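You operate a simulated robot arm through the tools that you are given. There is no shell and no other tool. Be economical: measure what you need, move in short steps, check, and stop when the job is done.

The job below is to be done with a simulated two-armed robot. You get a single attempt, and the scene is never put back.

TASK
Gauge the hole in the brass plate: long battens if it matches the depth card, short battens if not.
Fine: free it from the toggle clamp and seat it on the gauge stand.

It is judged by the outcome, as a careful person would: the job done as asked, and still so three seconds after it is handed in. It fails if anything else is knocked over, pushed out of place, dropped, spilled or broken.

THE ROBOT
Two 7-joint arms with two-finger parallel grippers on one trunk, on a base that drives. Base frame: it is fixed to the floor where the robot stands at the start and does not move with it; the origin is under the middle of the robot, x ahead of it, y to its left, z up; the surface under the hand at the start is at about z = 88. Lengths are in cm, angles in degrees, forces in N, time in s.
The left shoulder is at the start at [4.7, 18.2, 119.2], the right one opposite. With the tool pointing down near the work surface each hand reaches from about 26 to 72 cm from the robot's upright axis, wherever it stands, measured 20 degrees to its own side. Places, roughly: red toggle clamp [40, -10, 100]. Payload 3.91 kg a hand.
The tool frame of a hand sits at the grasp point between the pads (the TCP): z along the fingers, y along the line on which they close. The tips reach 3 cm beyond it. The gripper opens to 11 cm. The fingers are 2 cm wide and 1 cm thick; the gripper's body (4.8 by 11.2 cm) begins 5.5 cm behind the TCP.
Orientation is that of the tool frame in the base frame, as [roll, pitch, yaw] about the fixed x, y, z axes, in that order (R = Rz(yaw) Ry(pitch) Rx(roll)). With the fingers straight down and closing along the base's y, the tool's x points along the base's -x, its y along +y and its z along -z.

THE INTERFACE
- The arms move only by the tool step_arm. It takes "left_plan", "right_plan" or both (then of equal length, played together; a hand with none holds still); each is a list of rows, each a list of 3 entries, a list of its own where there are three numbers: the turn, a rotation vector about the tool's x, y, z in degrees, then the shift along the tool's x, y, z in cm, then the opening, from 0 (shut) to 1 (fully open). In form: [[[wx, wy, wz], [x, y, z], hand], ...]. A call has 1 to 8 rows; each row shifts and turns the commanded pose from where the row before left it, along the tool's axes as they then stand. Rows are played at 5 a second. More than 5 cm and 8.6 degrees between two rows, or a gripper value outside its range, and nothing of the call is played. A pose out of reach is approached as far as the arm can. The call stops where the force on the tool passes 40 N (or 10 N more than at its start, if that is more) or the arm is blocked; 0.2 s more then pass. The fingers move at their own pace (about 7.2 cm/s each) and stop on an object; they squeeze with about 34 N. The grip force told is the motor's: it shows also when the fingers shut on nothing. Time passes only in rows, and 0.2 s behind the last, so rows that do not move let the fingers close. The reply holds the time, the measured pose of the TCP, the force on the tool along the base axes, the opening and the grip force, in the units named above and with some noise, with the torque about the TCP (base axes, N m) and any sound that the robot's microphone picked up.
- Cameras (640 x 400 px; columns grow to the right, rows downward): "scene" is now at [17.56, -1.58, 142.35]; the picture's right is [-0.17, -0.99, 0.00], its down [-0.24, 0.04, -0.97] and it looks along [0.96, -0.17, -0.24] (base axes); focal length 214 px, centre (320, 200). "left" rides on the left gripper at [7.2, -1.7, -10.3] in its tool frame; the picture's right is [0.23, 0.97, 0.00], its down [-0.76, 0.18, -0.62] and it looks along [-0.61, 0.14, 0.78] (tool axes); focal length 222 px, centre (320, 200). "right" rides on the right gripper at [7.2, 1.7, -10.3] in its tool frame; the picture's right is [-0.23, 0.97, 0.00], its down [-0.76, -0.18, -0.62] and it looks along [-0.61, -0.14, 0.78] (tool axes); focal length 222 px, centre (320, 200). There is no depth. A picture from a camera that has moved, and an enlarged one, comes with that camera's place and axes in the base frame and with its lens.
- capture(camera): a new picture of that camera. It takes no simulated time.
- slide_trunk(by): slides the trunk up (or, below 0, down) by that many cm; the arms and the scene camera ride with it, the base frame stays. It gives what a move gives, with no picture.
- base_move(legs): drives the robot by 1 to 6 legs, each [ahead, left, turn to the left] in cm, cm and degrees, along the robot's own axes; the way and the turn of a leg run together, so that a leg with both is an arc; at most 150 cm and 180 degrees a leg. The arms and the cameras ride along, it lands a little off, and it stops where it bumps. It gives what a move gives.
- aim_head(pan, tilt): turns the head with the scene camera to pan (to the left, within 80 degrees either way) and tilt (down, from -29 to 69), counted from straight ahead of the robot. It gives what a move gives.
- zoom(camera, box): a new picture of the part [left, top, right, bottom] of that camera's present view, enlarged. It takes no simulated time.
- job_done(): hands the job in; it is judged then, once.

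Go step by step. Nothing tells you exact positions but the pictures and the camera data: compare them with the known pose of the tool, close in by small moves and look again before you grip or let go. The budget is 120 turns and 92 pictures, counting those below and the enlarged ones. Unless the task says otherwise, let go and move clear before handing in, and close with one line.

The tools are called as a command line: name --argument value ..., lists and objects as JSON in quotes. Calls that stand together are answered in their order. step_arm: Moves the arms, as the interface text tells. Its arguments: {"type":"object","properties":{"left_plan":{"type":"array"},"right_plan":{"type":"array"}},"required":[]} The other tools are called the same way: slide_trunk (by) slides the trunk up or down; base_move (legs) drives the base; aim_head (pan, tilt) turns the head that bears the scene camera; capture (camera) takes a picture; zoom (camera, box) takes an enlarged picture of a part of a camera's view; job_done () hands the job in.

At the start:

```text
clock: 0.0
left_tool_pos: [39.62, 26.52, 134.06]
left_orientation: [179.9, 0.0, -180.0]
left_contact_force: [0.1, 0.0, -0.1]
left_moment: [0.02, 0.01, -0.03]
left_finger_gap: 10.98
left_grip_force: 0.2
right_tool_pos: [29.1, -6.85, 139.12]
right_orientation: [180.0, 0.0, -180.0]
right_contact_force: [0.2, 0.0, 0.5]
right_moment: [0.01, 0.01, -0.03]
right_finger_gap: 11.01
right_grip_force: 0.1
trunk travel left (down, up): [-45.0, 6.4]
robot x, y, heading: [0.22, -0.24, 0.2]
head pan, tilt: [-9.9, 14.0]
```

scene: 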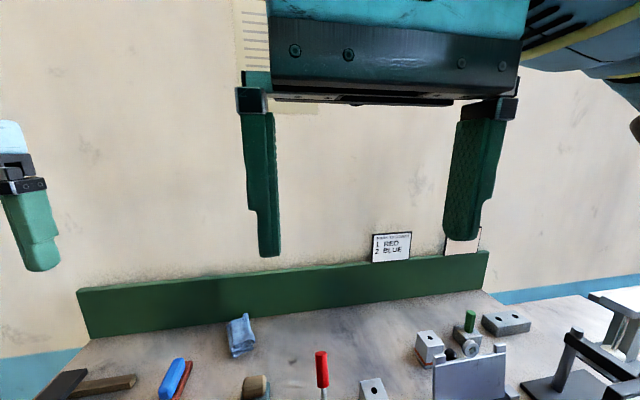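
right: 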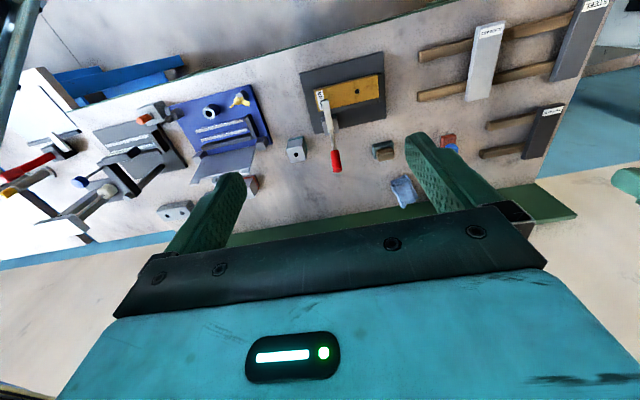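
left: 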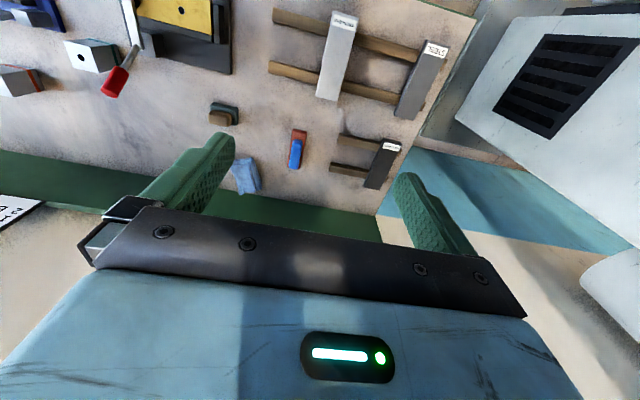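

I see a bench with a toggle clamp holding a brass plate, a blue fixture, battens with labels and cards on the wall. I'll tilt the head down for a better view and zoom in on the cards.

aim_head --pan 0 --tilt 50

capture --camera "scene"

zoom --camera "right" --box '[260, 40, 420, 180]'

zoom --camera "right" --box '[400, 0, 640, 170]'

```text
clock: 1.0
left_tool_pos: [39.56, 26.57, 134.04]
left_orientation: [180.0, -0.1, 180.0]
left_contact_force: [-0.2, 0.0, 0.3]
left_moment: [0.02, -0.02, 0.01]
left_finger_gap: 10.99
left_grip_force: 0.0
right_tool_pos: [29.79, -6.94, 138.73]
right_orientation: [-179.5, -0.1, 178.5]
right_contact_force: [66.0, 31.4, -24.9]
right_moment: [-3.93, 5.1, -4.25]
right_finger_gap: 11.0
right_grip_force: 0.0
trunk travel left (down, up): [-45.0, 6.4]
robot x, y, heading: [0.45, -0.1, -0.0]
head pan, tilt: [0.0, 50.0]
```

```text
88 pictures are left
camera scene: at [17.65, -1.05, 141.48], right [-0.11, -0.99, 0.0], down [-0.33, 0.04, -0.94], along [0.94, -0.11, -0.33], focal length 214 px, centre (320, 200)
```

scene: 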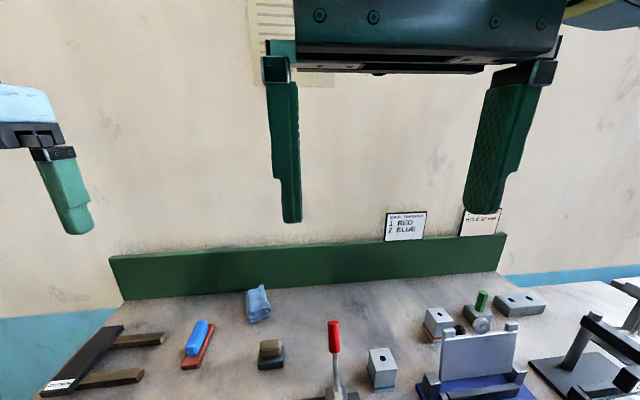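

```text
2.86 times, centred on (340, 110) of right
camera zoom: at [22.68, -4.89, 149.14], right [0.25, 0.97, -0.01], down [0.76, -0.19, 0.62], along [0.6, -0.16, -0.78], focal length 635 px, centre (263, 457)
```

zoom: 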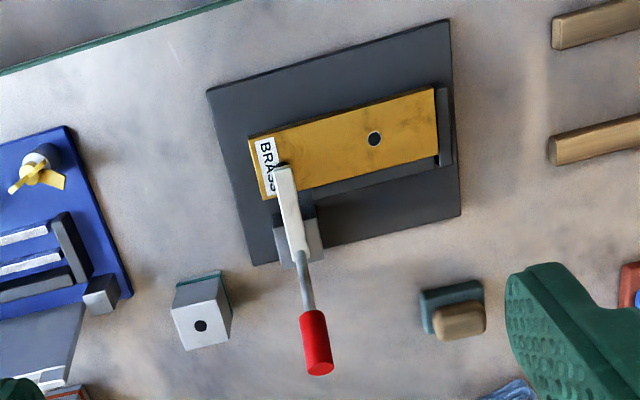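

```text
2.35 times, centred on (520, 85) of right
camera zoom: at [22.68, -4.89, 149.14], right [0.25, 0.97, -0.01], down [0.76, -0.19, 0.62], along [0.6, -0.16, -0.78], focal length 523 px, centre (-151, 471)
```

zoom: 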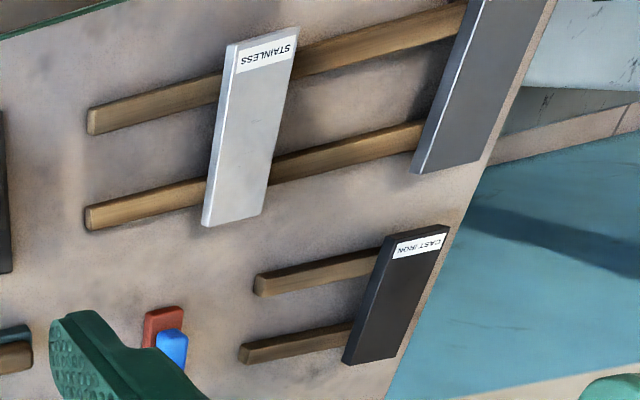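

The head seems to have pressed against the right hand, so I'll put the head back and move the right hand forward and to the right.

aim_head --pan -9.9 --tilt 12

step_arm --right_plan '[[[0, 0, 0], [-3, 0, 0], 1], [[0, 0, 0], [-3, -3, 0], 1], [[0, 0, 0], [-2, -4, 0], 1], [[0, 0, 0], [0, -4.5, 0], 1], [[0, 0, 0], [0, -4.5, 0], 1], [[0, 0, 0], [0, -4.5, 0], 1], [[0, 0, 0], [0, -4, 0], 1]]'

aim_head --pan 0 --tilt 45

capture --camera "scene"

```text
clock: 2.1
left_tool_pos: [39.54, 26.5, 134.01]
left_orientation: [180.0, 0.0, -180.0]
left_contact_force: [0.7, -0.1, -0.4]
left_moment: [0.0, -0.02, -0.03]
left_finger_gap: 11.0
left_grip_force: 0.0
right_tool_pos: [29.11, -6.91, 139.25]
right_orientation: [180.0, 0.2, -179.9]
right_contact_force: [0.3, -0.7, 0.1]
right_moment: [0.02, 0.02, 0.02]
right_finger_gap: 11.01
right_grip_force: 0.1
trunk travel left (down, up): [-45.0, 6.4]
robot x, y, heading: [-0.3, -0.2, 0.2]
head pan, tilt: [-9.9, 12.0]
```

```text
clock: 3.7
left_tool_pos: [39.49, 26.35, 134.01]
left_orientation: [179.9, 0.0, -179.9]
left_contact_force: [0.6, -0.1, 0.1]
left_moment: [0.01, 0.02, 0.01]
left_finger_gap: 11.01
left_grip_force: 0.1
right_tool_pos: [38.44, -29.74, 135.9]
right_orientation: [179.8, 0.2, -179.9]
right_contact_force: [-0.1, 0.1, 0.8]
right_moment: [-0.01, -0.01, 0.0]
right_finger_gap: 10.96
right_grip_force: 0.1
right hand out of reach, approached as far as the arm can: row 6, 7
trunk travel left (down, up): [-45.0, 6.4]
robot x, y, heading: [-0.05, 0.15, 0.0]
head pan, tilt: [-9.9, 12.0]
```

```text
clock: 4.6
left_tool_pos: [39.49, 26.52, 134.14]
left_orientation: [-180.0, 0.0, -179.9]
left_contact_force: [0.3, 0.2, 0.1]
left_moment: [-0.03, 0.0, 0.02]
left_finger_gap: 11.02
left_grip_force: 0.0
right_tool_pos: [38.57, -29.5, 135.91]
right_orientation: [179.9, 0.1, -180.0]
right_contact_force: [0.3, -0.4, -0.5]
right_moment: [0.04, 0.03, -0.01]
right_finger_gap: 11.02
right_grip_force: 0.1
trunk travel left (down, up): [-45.0, 6.4]
robot x, y, heading: [-0.01, 0.05, 0.2]
head pan, tilt: [0.0, 45.0]
```

```text
85 pictures are left
camera scene: at [16.5, 0.0, 137.51], right [0.0, -1.0, 0.0], down [-0.71, 0.0, -0.71], along [0.71, 0.0, -0.71], focal length 214 px, centre (320, 200)
```

scene: 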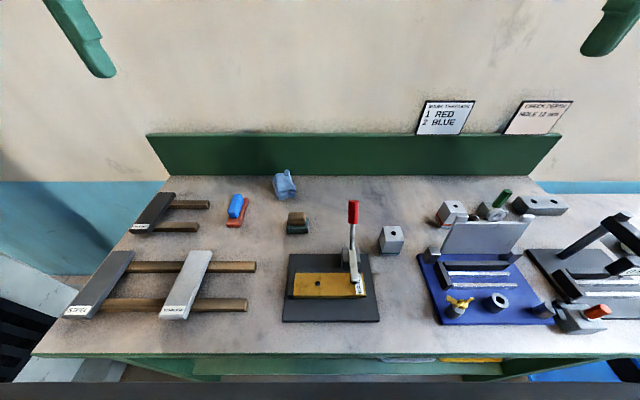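

zoom --camera "scene" --box '[400, 80, 600, 180]'

zoom --camera "scene" --box '[270, 190, 420, 330]'

zoom --camera "scene" --box '[410, 180, 640, 360]'

zoom --camera "scene" --box '[60, 170, 320, 340]'

```text
3.20 times, centred on (500, 130) of scene
camera zoom: at [16.5, 0.0, 137.51], right [0.0, -1.0, 0.0], down [-0.71, 0.0, -0.71], along [0.71, 0.0, -0.71], focal length 686 px, centre (-256, 424)
```

zoom: 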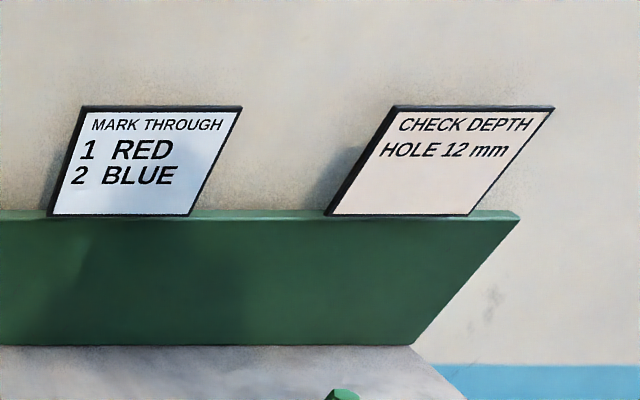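

```text
2.86 times, centred on (345, 260) of scene
camera zoom: at [16.5, 0.0, 137.51], right [0.0, -1.0, 0.0], down [-0.71, 0.0, -0.71], along [0.71, 0.0, -0.71], focal length 613 px, centre (249, 29)
```

zoom: 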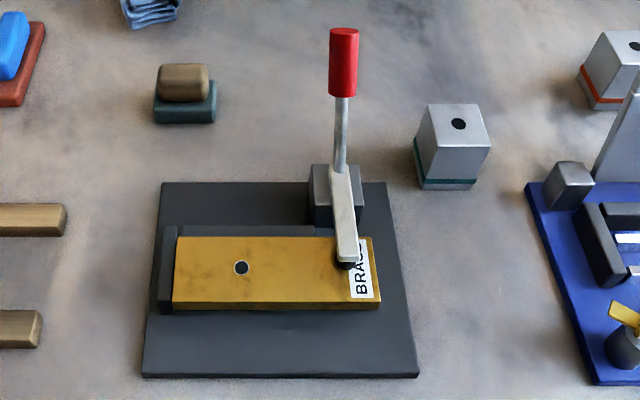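

```text
2.22 times, centred on (525, 270) of scene
camera zoom: at [16.5, 0.0, 137.51], right [0.0, -1.0, 0.0], down [-0.71, 0.0, -0.71], along [0.71, 0.0, -0.71], focal length 477 px, centre (-136, 44)
```

zoom: 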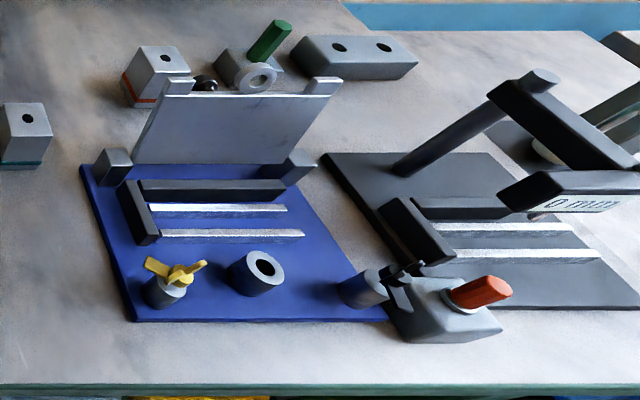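

```text
2.35 times, centred on (190, 255) of scene
camera zoom: at [16.5, 0.0, 137.51], right [0.0, -1.0, 0.0], down [-0.71, 0.0, -0.71], along [0.71, 0.0, -0.71], focal length 505 px, centre (626, 71)
```

zoom: 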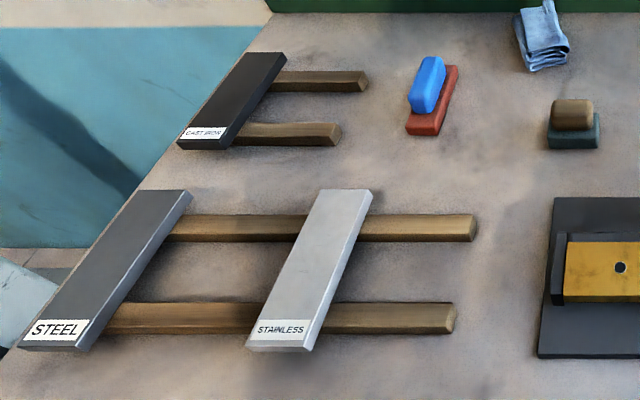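

Cards read: "CHECK DEPTH HOLE 12 mm". The gauge stand is at the right with a mm readout. I'll look at it closely and at the clamp from the right wrist camera.

capture --camera "right"

aim_head --pan -50 --tilt 35

capture --camera "scene"

```text
80 pictures are left
camera right: at [31.33, -27.79, 146.32], right [0.23, 0.97, 0.0], down [0.76, -0.18, 0.62], along [0.61, -0.14, -0.78], focal length 222 px, centre (320, 200)
```

right: 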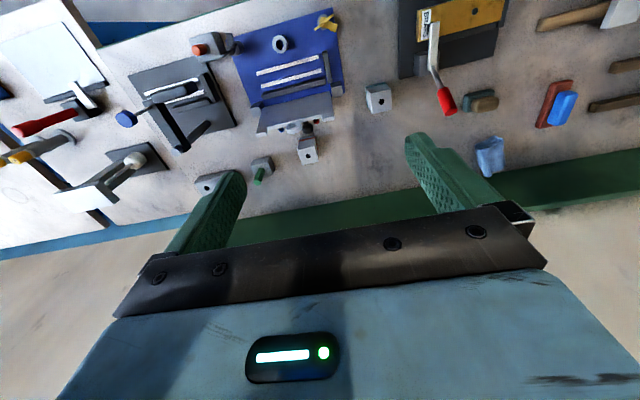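

```text
clock: 5.8
left_tool_pos: [39.55, 26.63, 133.96]
left_orientation: [179.9, 0.0, 180.0]
left_contact_force: [-0.5, 0.4, -0.2]
left_moment: [-0.03, -0.01, 0.0]
left_finger_gap: 11.01
left_grip_force: 0.0
right_tool_pos: [38.42, -29.56, 135.9]
right_orientation: [179.9, 0.2, 179.9]
right_contact_force: [-0.5, 0.0, -0.4]
right_moment: [-0.02, -0.02, 0.01]
right_finger_gap: 10.99
right_grip_force: 0.1
trunk travel left (down, up): [-45.0, 6.4]
robot x, y, heading: [0.04, -0.11, -0.1]
head pan, tilt: [-50.0, 35.0]
```

```text
79 pictures are left
camera scene: at [14.03, -6.72, 138.98], right [-0.77, -0.64, 0.0], down [-0.37, 0.44, -0.82], along [0.53, -0.63, -0.57], focal length 214 px, centre (320, 200)
```

scene: 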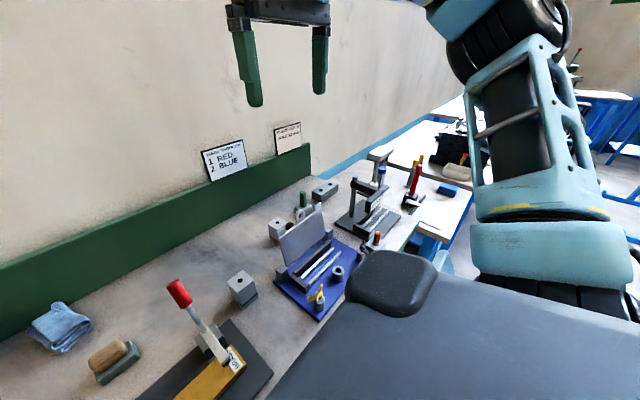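

zoom --camera "scene" --box '[260, 130, 480, 330]'

zoom --camera "right" --box '[90, 10, 350, 200]'

zoom --camera "right" --box '[380, 0, 540, 130]'

```text
2.00 times, centred on (370, 230) of scene
camera zoom: at [14.03, -6.72, 138.98], right [-0.77, -0.64, 0.0], down [-0.37, 0.44, -0.82], along [0.53, -0.63, -0.57], focal length 429 px, centre (220, 140)
```

zoom: 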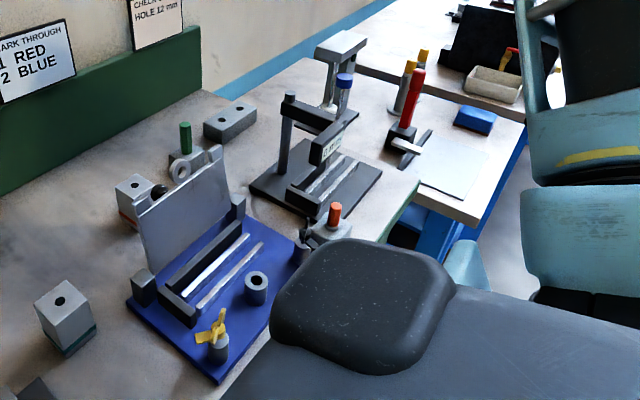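

```text
2.11 times, centred on (220, 105) of right
camera zoom: at [31.34, -27.78, 146.32], right [0.23, 0.97, 0.0], down [0.76, -0.18, 0.62], along [0.61, -0.14, -0.78], focal length 468 px, centre (530, 400)
```

zoom: 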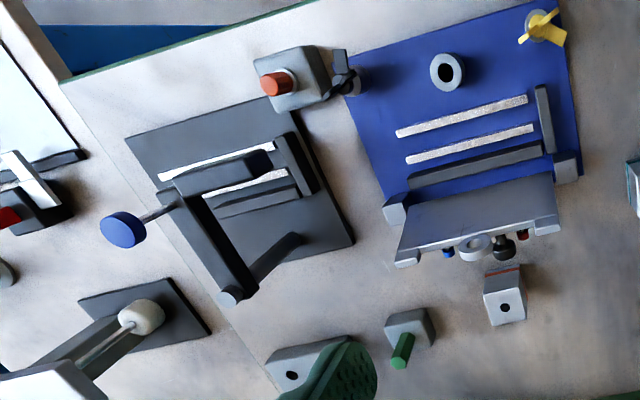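

```text
3.08 times, centred on (460, 65) of right
camera zoom: at [31.34, -27.78, 146.32], right [0.23, 0.97, 0.0], down [0.76, -0.18, 0.62], along [0.61, -0.14, -0.78], focal length 684 px, centre (-111, 615)
```

zoom: 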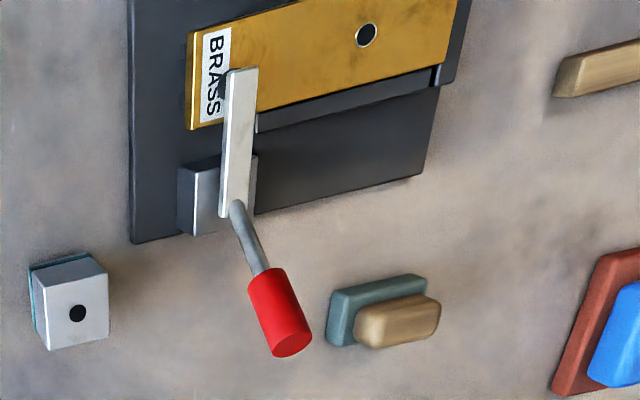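

The gauge stand (0 mm display, blue-knobbed plunger) is at the right end; the clamp's red knob is near (48.3, -7.3, 102), tilted back about 30°. I'll bring the right hand above the knob to open the clamp.

step_arm --right_plan '[[[0, 0, 0], [-1.5, 3.7, 3], 1], [[0, 0, 0], [-1.5, 3.7, 3], 1], [[0, 0, 0], [-1.5, 3.7, 3], 1], [[0, 0, 0], [-1.5, 3.7, 3], 1], [[0, 0, 0], [-1.5, 3.7, 3], 1], [[0, 0, 0], [-1.5, 3.7, 3], 1]]'

capture --camera "right"

aim_head --pan 0 --tilt 45

zoom --camera "scene" --box '[220, 130, 420, 330]'

```text
clock: 7.2
left_tool_pos: [39.66, 26.6, 133.98]
left_orientation: [-180.0, 0.0, -179.9]
left_contact_force: [-0.4, -1.0, -0.9]
left_moment: [-0.02, 0.03, 0.02]
left_finger_gap: 11.02
left_grip_force: 0.0
right_tool_pos: [47.71, -7.14, 117.84]
right_orientation: [-179.9, 0.0, 180.0]
right_contact_force: [0.2, 0.0, -0.4]
right_moment: [0.02, -0.03, -0.01]
right_finger_gap: 10.98
right_grip_force: 0.0
trunk travel left (down, up): [-45.0, 6.4]
robot x, y, heading: [-0.22, 0.08, -0.1]
head pan, tilt: [-50.0, 35.0]
```

```text
75 pictures are left
camera right: at [40.59, -5.44, 128.2], right [0.23, 0.97, 0.0], down [0.76, -0.18, 0.62], along [0.61, -0.14, -0.78], focal length 222 px, centre (320, 200)
```

right: 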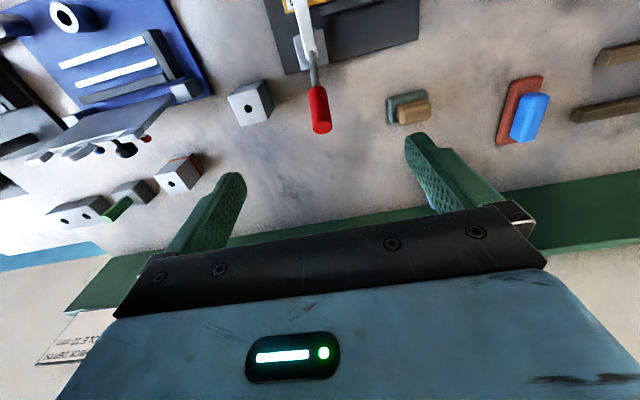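

```text
clock: 8.4
left_tool_pos: [39.56, 26.5, 134.06]
left_orientation: [180.0, 0.0, -180.0]
left_contact_force: [-0.1, 0.3, 0.5]
left_moment: [-0.01, 0.01, -0.01]
left_finger_gap: 10.99
left_grip_force: 0.2
right_tool_pos: [47.62, -7.42, 117.95]
right_orientation: [180.0, -0.1, -180.0]
right_contact_force: [0.7, 0.0, 0.2]
right_moment: [0.0, 0.0, 0.0]
right_finger_gap: 10.99
right_grip_force: 0.0
trunk travel left (down, up): [-45.0, 6.4]
robot x, y, heading: [-0.03, 0.09, 0.0]
head pan, tilt: [0.0, 45.0]
```

```text
2.00 times, centred on (320, 230) of scene
camera zoom: at [16.49, 0.0, 137.51], right [0.0, -1.0, 0.0], down [-0.71, 0.0, -0.71], along [0.71, 0.0, -0.71], focal length 429 px, centre (320, 140)
```

zoom: 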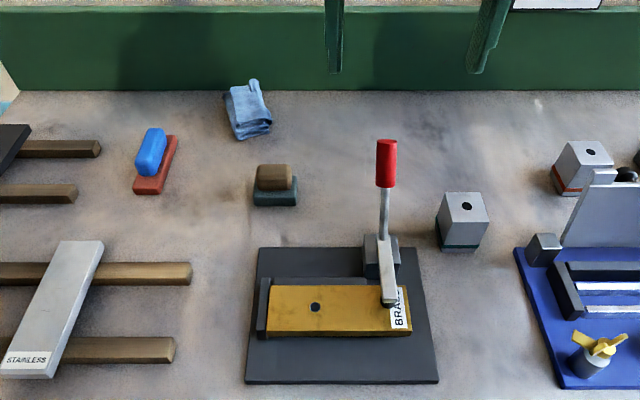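

Knob position is confirmed. I'll descend to straddle it and grip.

step_arm --right_plan '[[[0, 0, 0], [-0.4, 0, 4], 0.6], [[0, 0, 0], [-0.2, 0, 4], 0.5], [[0, 0, 0], [0, 0, 4], 0.5], [[0, 0, 0], [0, 0, 3.9], 0.5], [[0, 0, 0], [0, 0, 0], 0], [[0, 0, 0], [0, 0, 0], 0], [[0, 0, 0], [0, 0, 0], 0]]'

zoom --camera "scene" --box '[220, 130, 420, 330]'

```text
clock: 10.0
left_tool_pos: [39.53, 26.61, 134.06]
left_orientation: [-180.0, 0.1, -180.0]
left_contact_force: [0.0, -0.1, 0.5]
left_moment: [0.0, -0.03, 0.01]
left_finger_gap: 11.01
left_grip_force: 0.1
right_tool_pos: [48.19, -7.28, 101.94]
right_orientation: [179.9, 0.0, -179.9]
right_contact_force: [0.1, 3.5, -2.9]
right_moment: [0.39, -0.19, -0.13]
right_finger_gap: 2.15
right_grip_force: 44.7
trunk travel left (down, up): [-45.0, 6.4]
robot x, y, heading: [-0.38, -0.27, -0.1]
head pan, tilt: [0.0, 45.0]
```

```text
2.00 times, centred on (320, 230) of scene
camera zoom: at [16.52, 0.07, 137.5], right [0.0, -1.0, 0.0], down [-0.71, 0.0, -0.71], along [0.71, 0.0, -0.71], focal length 429 px, centre (320, 140)
```

zoom: 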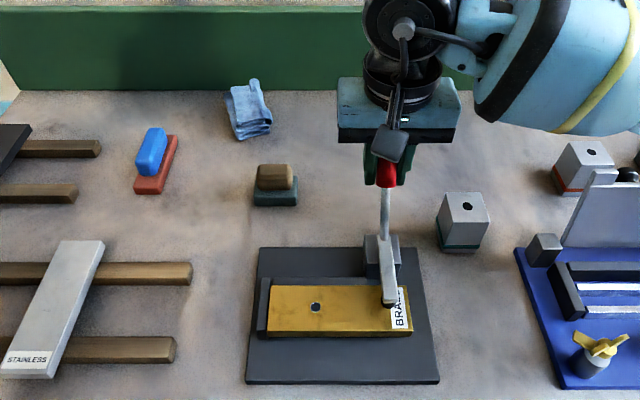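

Knob is gripped. I'll push it back (away from the plate) along its arc in small steps.

step_arm --right_plan '[[[0, 3, 0], [-0.85, 0, 0.55], 0], [[0, 3, 0], [-0.82, 0, 0.65], 0]]'

zoom --camera "scene" --box '[270, 200, 420, 330]'

```text
clock: 10.6
left_tool_pos: [39.51, 26.57, 134.12]
left_orientation: [180.0, 0.0, 180.0]
left_contact_force: [0.1, -0.4, -0.1]
left_moment: [0.05, 0.02, -0.02]
left_finger_gap: 10.96
left_grip_force: 0.1
right_tool_pos: [49.68, -7.27, 100.76]
right_orientation: [179.9, -6.1, -180.0]
right_contact_force: [-10.6, 3.1, 6.5]
right_moment: [0.45, 1.11, -0.37]
right_finger_gap: 2.18
right_grip_force: 44.8
trunk travel left (down, up): [-45.0, 6.4]
robot x, y, heading: [0.08, -0.01, 0.1]
head pan, tilt: [0.0, 45.0]
```

```text
3.08 times, centred on (345, 265) of scene
camera zoom: at [16.4, 0.09, 137.51], right [0.0, -1.0, 0.0], down [-0.71, 0.0, -0.71], along [0.71, 0.0, -0.71], focal length 660 px, centre (243, 0)
```

zoom: 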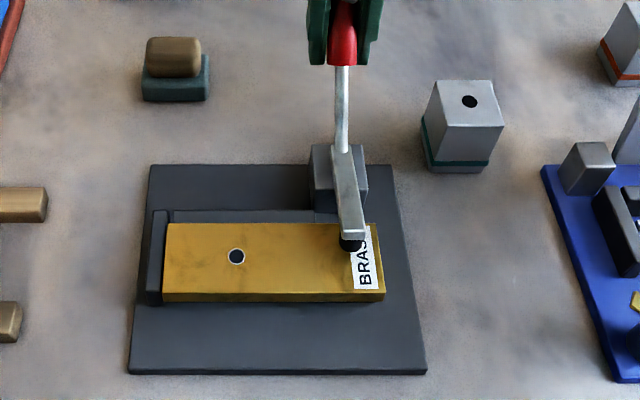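

The clamp arm is lifting off the plate. I'll continue along the arc.

step_arm --right_plan '[[[0, 0, 0], [-0.79, 0, 0.77], 0], [[0, 0, 0], [-0.85, 0, 0.92], 0], [[0, 0, 0], [-0.72, 0, 1.13], 0], [[0, 0, 0], [-0.52, 0, 1.15], 0]]'

zoom --camera "scene" --box '[270, 200, 420, 330]'

```text
clock: 11.6
left_tool_pos: [39.67, 26.64, 134.0]
left_orientation: [180.0, 0.0, -180.0]
left_contact_force: [0.3, 0.2, -0.8]
left_moment: [0.01, -0.02, 0.06]
left_finger_gap: 10.98
left_grip_force: 0.0
right_tool_pos: [52.27, -7.25, 96.57]
right_orientation: [-180.0, -5.8, 179.9]
right_contact_force: [11.6, 4.3, 16.8]
right_moment: [-0.34, 1.35, 0.46]
right_finger_gap: 2.17
right_grip_force: 44.8
trunk travel left (down, up): [-45.0, 6.4]
robot x, y, heading: [-0.05, -0.03, 0.1]
head pan, tilt: [0.0, 45.0]
```

```text
3.08 times, centred on (345, 265) of scene
camera zoom: at [16.58, 0.11, 137.5], right [0.0, -1.0, 0.0], down [-0.71, 0.0, -0.71], along [0.71, 0.0, -0.71], focal length 660 px, centre (243, 0)
```

zoom: 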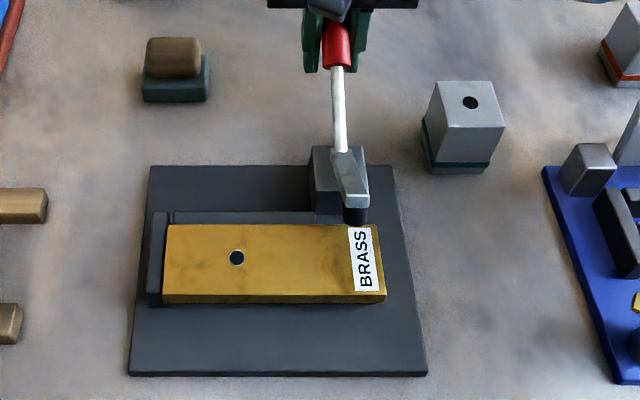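

step_arm --right_plan '[[[0, 0, 0], [-0.6, 0, 1.1], 0], [[0, 0, 0], [-0.4, 0, 1.2], 0]]'

zoom --camera "scene" --box '[270, 200, 420, 330]'

```text
clock: 12.2
left_tool_pos: [39.5, 26.54, 134.11]
left_orientation: [-180.0, 0.0, -180.0]
left_contact_force: [-1.2, 0.0, -0.2]
left_moment: [0.0, -0.04, -0.02]
left_finger_gap: 10.99
left_grip_force: 0.0
right_tool_pos: [52.89, -7.22, 94.12]
right_orientation: [-179.9, -6.0, -179.9]
right_contact_force: [3.6, 2.4, 13.0]
right_moment: [0.04, 1.15, -0.06]
right_finger_gap: 2.18
right_grip_force: 45.2
trunk travel left (down, up): [-45.0, 6.4]
robot x, y, heading: [0.0, 0.18, -0.1]
head pan, tilt: [0.0, 45.0]
```

```text
3.08 times, centred on (345, 265) of scene
camera zoom: at [16.44, 0.06, 137.5], right [0.0, -1.0, 0.0], down [-0.71, 0.0, -0.71], along [0.71, 0.0, -0.71], focal length 660 px, centre (243, 0)
```

zoom: 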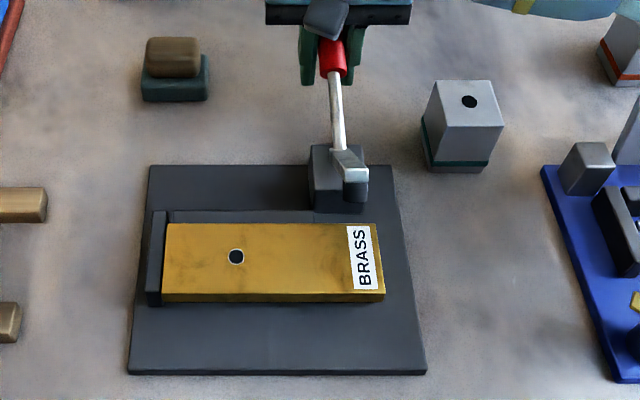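

step_arm --right_plan '[[[0, 0, 0], [-0.1, 0, 1.2], 0], [[0, 0, 0], [0, 0, 0], 0.35], [[0, 0, 0], [0, 0, 0], 0.35], [[0, 0, 0], [0, 0, -3], 0.5], [[0, 0, 0], [0, 0, -4], 0.6], [[0, 0, 0], [0, 0, -4], 0.6], [[0, 6, 0], [0, 0, -4], 1]]'

zoom --camera "scene" --box '[270, 180, 420, 330]'

capture --camera "right"

```text
clock: 13.8
left_tool_pos: [39.56, 26.58, 134.04]
left_orientation: [180.0, 0.0, -179.9]
left_contact_force: [-0.2, 0.1, 0.5]
left_moment: [-0.03, -0.01, 0.04]
left_finger_gap: 11.0
left_grip_force: 0.0
right_tool_pos: [54.5, -7.25, 108.02]
right_orientation: [-180.0, -11.9, 180.0]
right_contact_force: [0.0, -0.1, 0.7]
right_moment: [-0.02, 0.0, 0.0]
right_finger_gap: 10.98
right_grip_force: 0.0
trunk travel left (down, up): [-45.0, 6.4]
robot x, y, heading: [0.05, 0.15, 0.1]
head pan, tilt: [0.0, 45.0]
```

```text
2.67 times, centred on (345, 255) of scene
camera zoom: at [16.49, 0.1, 137.5], right [0.0, -1.0, 0.0], down [-0.71, 0.0, -0.71], along [0.71, 0.0, -0.71], focal length 572 px, centre (253, 53)
```

zoom: 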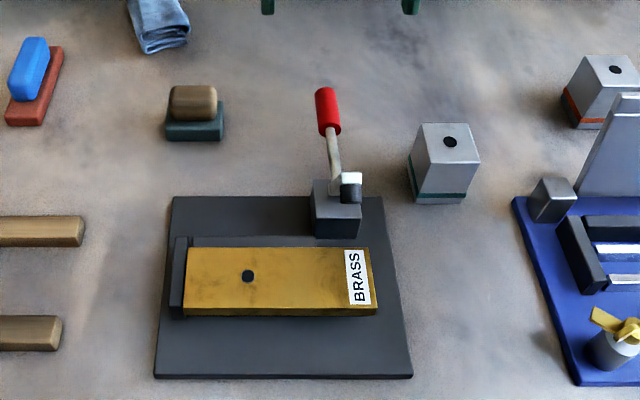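

```text
68 pictures are left
camera right: at [49.66, -5.5, 119.58], right [0.22, 0.97, -0.05], down [0.88, -0.18, 0.45], along [0.43, -0.14, -0.89], focal length 222 px, centre (320, 200)
```

right: 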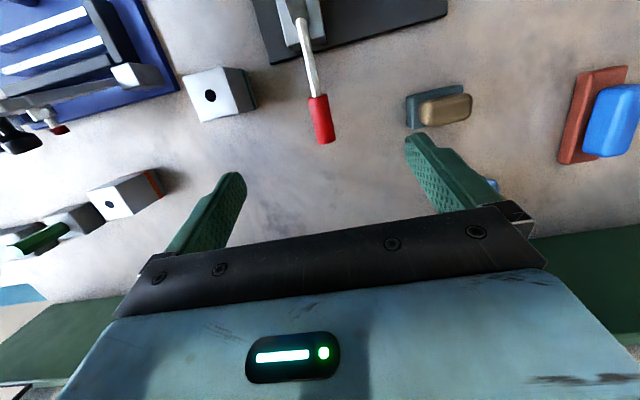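

The clamp is open and stays open. Now I'll straighten the hand, move it above the plate, and turn it 90° so the fingers close across the plate's width.

step_arm --right_plan '[[[0, -6, 0], [0, 0, -3], 1], [[0, -5.9, 0], [0, 0, -3], 1], [[0, 0, 0], [4.5, 1, 0], 1], [[0, 0, 0], [4.5, 1, 0], 1], [[0, 0, 0], [4.5, 1, 0], 1], [[0, 0, 0], [4, 0.8, 0], 1]]'

step_arm --right_plan '[[[0, 0, -8.5], [0, 0, 0], 1], [[0, 0, -8.5], [0, 0, 0], 1], [[0, 0, -8.5], [0, 0, 0], 1], [[0, 0, -8.5], [0, 0, 0], 1], [[0, 0, -8.5], [0, 0, 0], 1], [[0, 0, -8.5], [0, 0, 0], 1], [[0, 0, -8.5], [0, 0, 0], 1], [[0, 0, -8.5], [0, 0, 0], 1]]'

step_arm --right_plan '[[[0, 0, -8], [0, 0, 0], 1], [[0, 0, -7], [0, 0, 0], 1], [[0, 0, -7], [0, 0, 0], 1]]'

capture --camera "right"

capture --camera "scene"

```text
clock: 15.2
left_tool_pos: [39.44, 26.53, 134.1]
left_orientation: [-179.9, 0.0, -179.9]
left_contact_force: [0.2, -0.7, -0.1]
left_moment: [0.01, 0.01, 0.01]
left_finger_gap: 11.0
left_grip_force: 0.1
right_tool_pos: [37.79, -3.6, 113.87]
right_orientation: [180.0, 0.0, 179.9]
right_contact_force: [0.4, 0.3, -0.1]
right_moment: [0.0, 0.0, 0.01]
right_finger_gap: 11.0
right_grip_force: 0.1
trunk travel left (down, up): [-45.0, 6.4]
robot x, y, heading: [0.56, -0.27, 0.1]
head pan, tilt: [0.0, 45.0]
```

```text
clock: 17.0
left_tool_pos: [39.64, 26.49, 133.98]
left_orientation: [180.0, -0.1, 179.9]
left_contact_force: [-0.1, -0.1, 0.0]
left_moment: [0.04, -0.03, 0.03]
left_finger_gap: 11.01
left_grip_force: 0.1
right_tool_pos: [37.92, -3.46, 113.85]
right_orientation: [179.9, 0.0, -111.8]
right_contact_force: [-0.1, 0.0, -0.3]
right_moment: [-0.01, 0.02, 0.0]
right_finger_gap: 11.0
right_grip_force: 0.0
trunk travel left (down, up): [-45.0, 6.4]
robot x, y, heading: [-0.39, -0.15, -0.3]
head pan, tilt: [0.0, 45.0]
```

```text
clock: 17.8
left_tool_pos: [39.61, 26.51, 133.98]
left_orientation: [180.0, 0.0, -179.9]
left_contact_force: [-0.5, 0.7, 0.5]
left_moment: [0.01, 0.02, -0.02]
left_finger_gap: 11.01
left_grip_force: 0.1
right_tool_pos: [37.01, -3.4, 113.79]
right_orientation: [179.9, 0.0, -90.0]
right_contact_force: [-0.4, -1.0, -0.5]
right_moment: [-0.01, 0.01, -0.01]
right_finger_gap: 10.99
right_grip_force: 0.1
right hand out of reach, approached as far as the arm can: row 3
trunk travel left (down, up): [-45.0, 6.4]
robot x, y, heading: [0.09, 0.07, 0.1]
head pan, tilt: [0.0, 45.0]
```

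```text
67 pictures are left
camera right: at [35.42, -10.52, 124.19], right [-0.97, 0.23, 0.0], down [0.18, 0.76, 0.62], along [0.14, 0.61, -0.78], focal length 222 px, centre (320, 200)
```

right: 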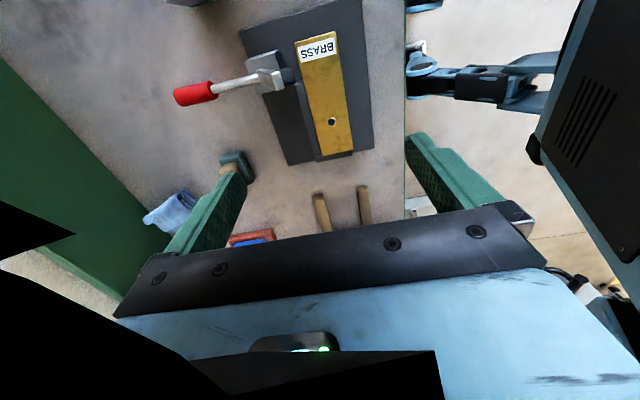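

```text
66 pictures are left
camera scene: at [16.46, 0.03, 137.51], right [0.0, -1.0, 0.0], down [-0.71, 0.0, -0.71], along [0.71, 0.0, -0.71], focal length 214 px, centre (320, 200)
```

scene: 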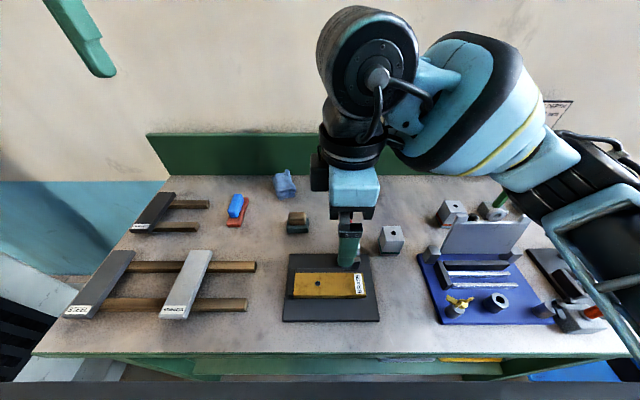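

zoom --camera "right" --box '[220, 0, 400, 170]'

zoom --camera "scene" --box '[280, 230, 390, 330]'

```text
2.35 times, centred on (310, 85) of right
camera zoom: at [35.42, -10.52, 124.19], right [-0.97, 0.23, 0.0], down [0.18, 0.76, 0.62], along [0.14, 0.61, -0.78], focal length 523 px, centre (344, 471)
```

zoom: 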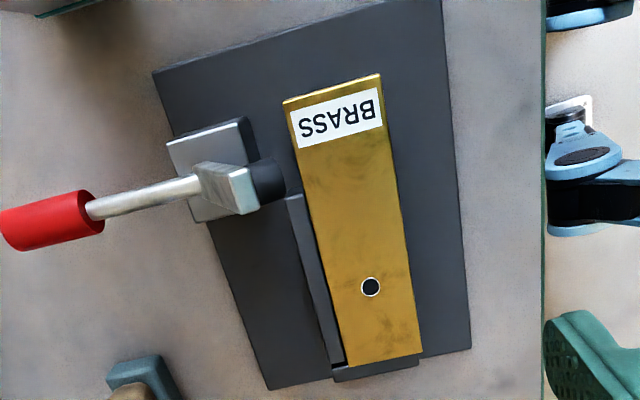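

```text
4.00 times, centred on (335, 280) of scene
camera zoom: at [16.46, 0.03, 137.51], right [0.0, -1.0, 0.0], down [-0.71, 0.0, -0.71], along [0.71, 0.0, -0.71], focal length 858 px, centre (260, -120)
```

zoom: 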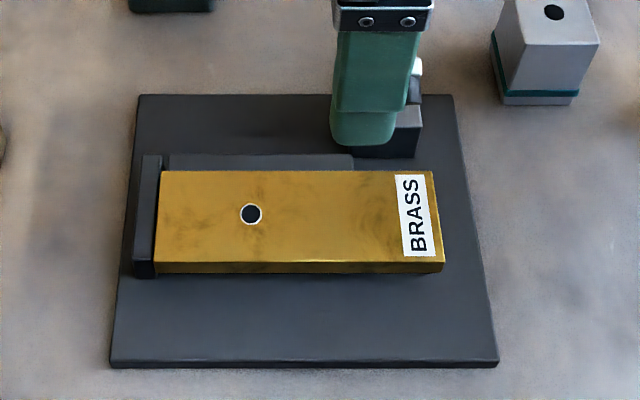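

The plate is about 4.9 × 14.7 × 1.4 cm, top at z≈92.5, with a nearly plate-high back rail except for its right-hand part, which sits by the raised clamp arm. I'll try a grasp in the rail-free zone with the hand leaning 25° to the left, so I test the lean at height first.

step_arm --right_plan '[[[0, 8.3, 0], [2.2, 0.8, 0], 1], [[0, 8.3, 0], [0, 0, 0], 1], [[0, 8.4, 0], [0, 0, 0], 1], [[0, 0, 0], [0, 0, 0], 1]]'

capture --camera "scene"

```text
clock: 18.8
left_tool_pos: [39.6, 26.48, 134.02]
left_orientation: [-180.0, 0.1, 180.0]
left_contact_force: [-0.3, 0.3, -0.2]
left_moment: [-0.02, 0.0, 0.0]
left_finger_gap: 11.01
left_grip_force: 0.0
right_tool_pos: [35.62, -5.55, 113.56]
right_orientation: [180.0, -25.0, -90.2]
right_contact_force: [-0.3, 0.1, -0.5]
right_moment: [0.01, -0.01, -0.02]
right_finger_gap: 10.99
right_grip_force: 0.2
right hand out of reach, approached as far as the arm can: row 3
trunk travel left (down, up): [-45.0, 6.4]
robot x, y, heading: [0.18, -0.1, 0.2]
head pan, tilt: [0.0, 45.0]
```

```text
63 pictures are left
camera scene: at [16.52, -0.05, 137.5], right [0.0, -1.0, 0.0], down [-0.71, 0.0, -0.71], along [0.71, 0.0, -0.71], focal length 214 px, centre (320, 200)
```

scene: 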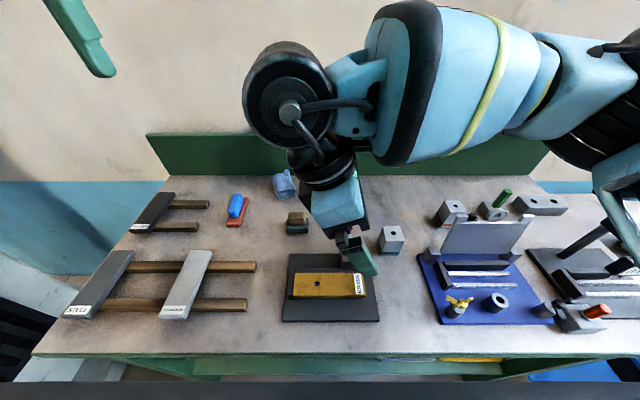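

The lean is possible but near a reach limit. I'll drive 14 cm left so the plate lies in front of the right shoulder, then shift the hand back.

base_move --legs '[[0, 14, 0]]'

step_arm --right_plan '[[[0, 0, 0], [3.17, 0, 1.48], 1], [[0, 0, 0], [3.17, 0, 1.48], 1], [[0, 0, 0], [3.17, 0, 1.48], 1], [[0, 0, 0], [3.17, 0, 1.48], 1]]'

```text
clock: 20.7
left_tool_pos: [39.56, 40.52, 134.0]
left_orientation: [-179.9, 0.0, -180.0]
left_contact_force: [0.1, 0.3, 0.2]
left_moment: [-0.01, 0.03, -0.01]
left_finger_gap: 11.0
left_grip_force: 0.1
right_tool_pos: [35.57, 8.42, 113.56]
right_orientation: [180.0, -25.0, -90.3]
right_contact_force: [-0.3, -0.4, -0.7]
right_moment: [0.01, -0.01, 0.02]
right_finger_gap: 11.04
right_grip_force: 0.0
trunk travel left (down, up): [-45.0, 6.4]
robot x, y, heading: [0.28, 14.3, 0.2]
head pan, tilt: [0.0, 45.0]
```

```text
clock: 21.7
left_tool_pos: [39.51, 40.28, 134.02]
left_orientation: [179.9, 0.0, -180.0]
left_contact_force: [-0.8, -0.9, 0.9]
left_moment: [0.02, -0.01, -0.03]
left_finger_gap: 10.98
left_grip_force: 0.0
right_tool_pos: [32.13, -4.03, 112.48]
right_orientation: [-179.8, -24.9, -90.3]
right_contact_force: [0.1, 0.2, -0.6]
right_moment: [-0.01, -0.03, 0.0]
right_finger_gap: 10.99
right_grip_force: 0.1
right hand out of reach, approached as far as the arm can: row 1, 2, 3, 4
trunk travel left (down, up): [-45.0, 6.4]
robot x, y, heading: [-0.03, 14.12, -0.0]
head pan, tilt: [0.0, 45.0]
```

That direction is worse for this wrist yaw, so I'll instead go back to the right and back off a bit from the bench.

base_move --legs '[[-8, -17, 0]]'

step_arm --right_plan '[[[0, 0, 0], [-3.6, -4, -1.7], 1], [[0, 0, 0], [-3.6, -4, -1.7], 1], [[0, 0, 0], [-3.6, -3, -1.7], 1], [[0, 0, 0], [-3.6, 0, -1.7], 1], [[0, 0, 0], [0, 0, 0], 1]]'

```text
clock: 23.8
left_tool_pos: [31.62, 23.49, 133.98]
left_orientation: [179.9, 0.0, 179.9]
left_contact_force: [-0.6, -0.8, 0.7]
left_moment: [0.0, 0.01, -0.04]
left_finger_gap: 10.98
left_grip_force: 0.0
right_tool_pos: [24.14, -21.07, 112.5]
right_orientation: [-179.9, -25.0, -90.4]
right_contact_force: [0.0, -0.1, -0.4]
right_moment: [-0.03, -0.03, 0.0]
right_finger_gap: 11.01
right_grip_force: 0.1
trunk travel left (down, up): [-45.0, 6.4]
robot x, y, heading: [-8.02, -2.63, 0.2]
head pan, tilt: [0.0, 45.0]
```

```text
refused: row 1 steps farther than a row can; nothing moved
```

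step_arm --right_plan '[[[0, 0, 0], [-2.81, -2.4, -1.31], 1], [[0, 0, 0], [-2.81, -2.4, -1.31], 1], [[0, 0, 0], [-2.81, -2.4, -1.31], 1], [[0, 0, 0], [-2.81, -2.4, -1.31], 1], [[0, 0, 0], [-2.81, -2.4, -1.31], 1], [[0, 0, 0], [0, 0, 0], 1]]'

```text
clock: 25.2
left_tool_pos: [31.68, 23.39, 133.92]
left_orientation: [-180.0, 0.0, 179.9]
left_contact_force: [0.3, -0.8, -0.3]
left_moment: [0.01, 0.0, 0.01]
left_finger_gap: 11.02
left_grip_force: 0.0
right_tool_pos: [28.73, -4.77, 110.5]
right_orientation: [-179.7, -24.9, -90.8]
right_contact_force: [0.5, 0.2, 0.3]
right_moment: [0.03, 0.03, 0.02]
right_finger_gap: 10.95
right_grip_force: 0.1
right hand out of reach, approached as far as the arm can: row 1, 2, 3, 4, 5
trunk travel left (down, up): [-45.0, 6.4]
robot x, y, heading: [-8.32, -3.19, -0.2]
head pan, tilt: [0.0, 45.0]
```

base_move --legs '[[6, -14, 0]]'

step_arm --right_plan '[[[0, 0, 0], [-2.6, -0.3, -1.2], 1], [[0, 0, 0], [-2.6, -0.3, -1.2], 1], [[0, 0, 0], [-2.6, -0.3, -1.2], 1], [[0, 0, 0], [-2.6, -0.3, -1.2], 1], [[0, 0, 0], [-2.3, -0.3, -1.1], 1], [[0, 0, 0], [0, 0, 0], 1]]'

```text
clock: 27.1
left_tool_pos: [37.57, 9.47, 133.97]
left_orientation: [180.0, 0.1, -179.9]
left_contact_force: [-0.7, -0.9, 0.3]
left_moment: [0.0, 0.01, -0.01]
left_finger_gap: 11.01
left_grip_force: 0.1
right_tool_pos: [34.66, -18.69, 110.56]
right_orientation: [-179.7, -24.8, -90.5]
right_contact_force: [0.1, -1.3, 0.6]
right_moment: [-0.01, -0.01, -0.01]
right_finger_gap: 10.99
right_grip_force: 0.0
trunk travel left (down, up): [-45.0, 6.4]
robot x, y, heading: [-1.83, -17.12, 0.2]
head pan, tilt: [0.0, 45.0]
```

```text
clock: 28.5
left_tool_pos: [37.52, 9.5, 134.04]
left_orientation: [180.0, 0.1, 179.9]
left_contact_force: [-0.4, -0.4, -0.8]
left_moment: [0.0, 0.01, 0.01]
left_finger_gap: 11.0
left_grip_force: 0.0
right_tool_pos: [33.38, -7.0, 109.9]
right_orientation: [-179.8, -24.3, -92.8]
right_contact_force: [-0.1, -0.2, -0.5]
right_moment: [0.02, 0.0, 0.0]
right_finger_gap: 10.99
right_grip_force: 0.1
right hand out of reach, approached as far as the arm can: row 1, 2, 3, 4, 5
trunk travel left (down, up): [-45.0, 6.4]
robot x, y, heading: [-2.44, -17.22, -0.0]
head pan, tilt: [0.0, 45.0]
```

The right arm isn't suited to that lean, but the left arm is. I'll clear the right hand away to the right and bring the left hand over.

step_arm --right_plan '[[[0, -8, 0], [4, 0, -1], 1], [[0, -8, 0], [4, 0, -1], 1], [[0, -8, 0], [4, 0, -1], 1], [[0, 0, 8], [4, 0, -1], 1], [[0, 0, 8], [4, 0, -1], 1], [[0, 0, 8], [4, 0, -1], 1], [[0, 0, 8], [0, 0, 0], 1], [[0, 0, 8], [0, 0, 0], 1]]'

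step_arm --left_plan '[[[0, 0, -8], [0, -2, 3], 1], [[0, 0, -8], [0, -2, 3], 1], [[0, 0, -8], [0, -1.5, 3], 1], [[0, 0, -8], [0, 0, 3], 1], [[0, 0, -8], [0, 0, 3], 1], [[0, 0, -8], [0, 0, 1], 1], [[0, 0, -8], [0, 0, 1], 1], [[0, 0, -8], [0, 0, 1], 1]]'

step_arm --left_plan '[[[0, 0, -8.5], [0, 0, 0], 1], [[0, 0, -8.5], [0, 0, 0], 1], [[0, 0, -8.5], [0, 0, 0], 1], [[0, 0, 0], [0, 0, 0], 1]]'

capture --camera "scene"

```text
clock: 30.3
left_tool_pos: [37.59, 9.42, 133.99]
left_orientation: [-180.0, -0.1, 180.0]
left_contact_force: [0.6, 0.1, -0.5]
left_moment: [0.01, -0.04, 0.0]
left_finger_gap: 11.03
left_grip_force: 0.0
right_tool_pos: [30.25, -28.23, 119.08]
right_orientation: [-179.2, -0.5, -130.5]
right_contact_force: [0.3, -0.7, 0.0]
right_moment: [-0.01, -0.01, -0.01]
right_finger_gap: 11.02
right_grip_force: 0.0
trunk travel left (down, up): [-45.0, 6.4]
robot x, y, heading: [-1.95, -17.09, 0.3]
head pan, tilt: [0.0, 45.0]
```

```text
clock: 32.1
left_tool_pos: [38.22, 4.01, 115.98]
left_orientation: [-180.0, 0.1, -115.9]
left_contact_force: [-0.4, 0.2, 0.4]
left_moment: [0.02, -0.02, -0.01]
left_finger_gap: 11.03
left_grip_force: 0.0
right_tool_pos: [30.2, -28.36, 119.15]
right_orientation: [-179.2, -0.6, -130.5]
right_contact_force: [0.2, -0.7, 0.3]
right_moment: [0.01, 0.02, 0.0]
right_finger_gap: 11.0
right_grip_force: 0.0
trunk travel left (down, up): [-45.0, 6.4]
robot x, y, heading: [-1.83, -17.21, 0.1]
head pan, tilt: [0.0, 45.0]
```

```text
clock: 33.1
left_tool_pos: [38.27, 3.93, 116.05]
left_orientation: [-179.9, 0.1, -90.4]
left_contact_force: [0.6, -0.1, 1.2]
left_moment: [-0.02, 0.01, 0.02]
left_finger_gap: 11.01
left_grip_force: 0.1
right_tool_pos: [30.28, -28.35, 119.13]
right_orientation: [-179.1, -0.5, -130.5]
right_contact_force: [-1.1, 0.0, 0.4]
right_moment: [-0.02, 0.0, -0.02]
right_finger_gap: 11.03
right_grip_force: 0.1
trunk travel left (down, up): [-45.0, 6.4]
robot x, y, heading: [-1.8, -16.85, 0.0]
head pan, tilt: [0.0, 45.0]
```

```text
62 pictures are left
camera scene: at [14.47, -17.05, 137.5], right [0.0, -1.0, 0.0], down [-0.71, 0.0, -0.71], along [0.71, 0.0, -0.71], focal length 214 px, centre (320, 200)
```

scene: 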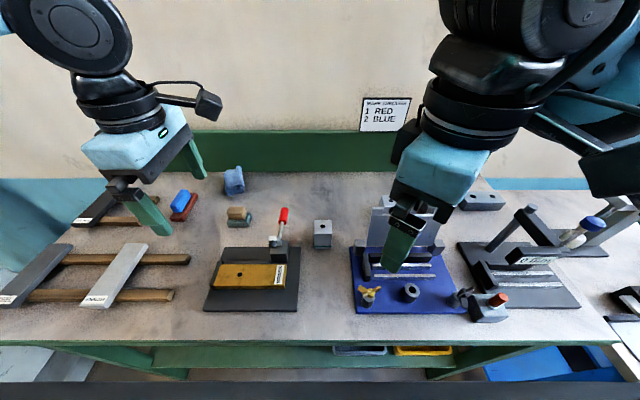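

Left hand reaches that yaw easily. I'll lean it 25° and bring it above the plate's right end.

step_arm --left_plan '[[[0, 8.3, 0], [0, 0, 0], 1], [[0, 8.3, 0], [0, 0, 0], 1], [[0, 8.4, 0], [0, 0, 0], 1], [[0, 0, 0], [1, 0.53, 3.5], 0.6], [[0, 0, 0], [1, 0.53, 3.5], 0.6], [[0, 0, 0], [1, 0.53, 3.5], 0.6], [[0, 0, 0], [1, 0.53, 3.5], 0.6], [[0, 0, 0], [0, 0, 0], 0.6]]'

capture --camera "left"

zoom --camera "scene" --box '[180, 190, 330, 320]'

```text
clock: 34.9
left_tool_pos: [36.12, -5.51, 105.04]
left_orientation: [179.9, -25.1, -90.6]
left_contact_force: [-0.2, 0.0, 0.1]
left_moment: [0.01, -0.02, -0.01]
left_finger_gap: 6.58
left_grip_force: 0.1
right_tool_pos: [30.13, -28.29, 119.12]
right_orientation: [-179.3, -0.4, -130.5]
right_contact_force: [0.7, -0.4, 0.2]
right_moment: [-0.02, 0.0, -0.04]
right_finger_gap: 10.97
right_grip_force: 0.1
trunk travel left (down, up): [-45.0, 6.4]
robot x, y, heading: [-2.21, -16.97, -0.1]
head pan, tilt: [0.0, 45.0]
```

```text
61 pictures are left
camera left: at [37.58, -7.82, 117.38], right [-0.98, -0.2, 0.1], down [-0.17, 0.96, 0.24], along [-0.14, 0.22, -0.97], focal length 222 px, centre (320, 200)
```

left: 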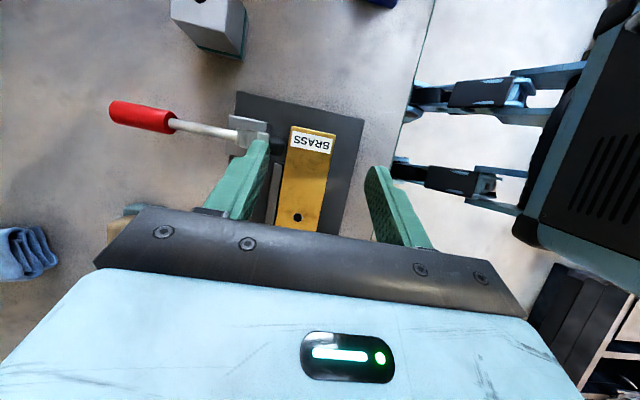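

```text
3.08 times, centred on (255, 255) of scene
camera zoom: at [14.41, -16.99, 137.51], right [0.0, -1.0, 0.0], down [-0.71, 0.0, -0.71], along [0.71, 0.0, -0.71], focal length 660 px, centre (520, 31)
```

zoom: 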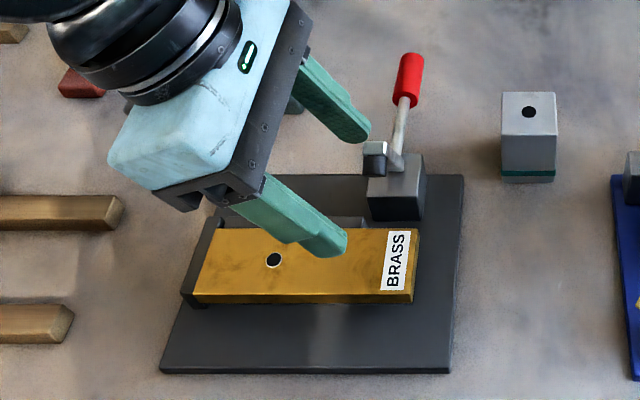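

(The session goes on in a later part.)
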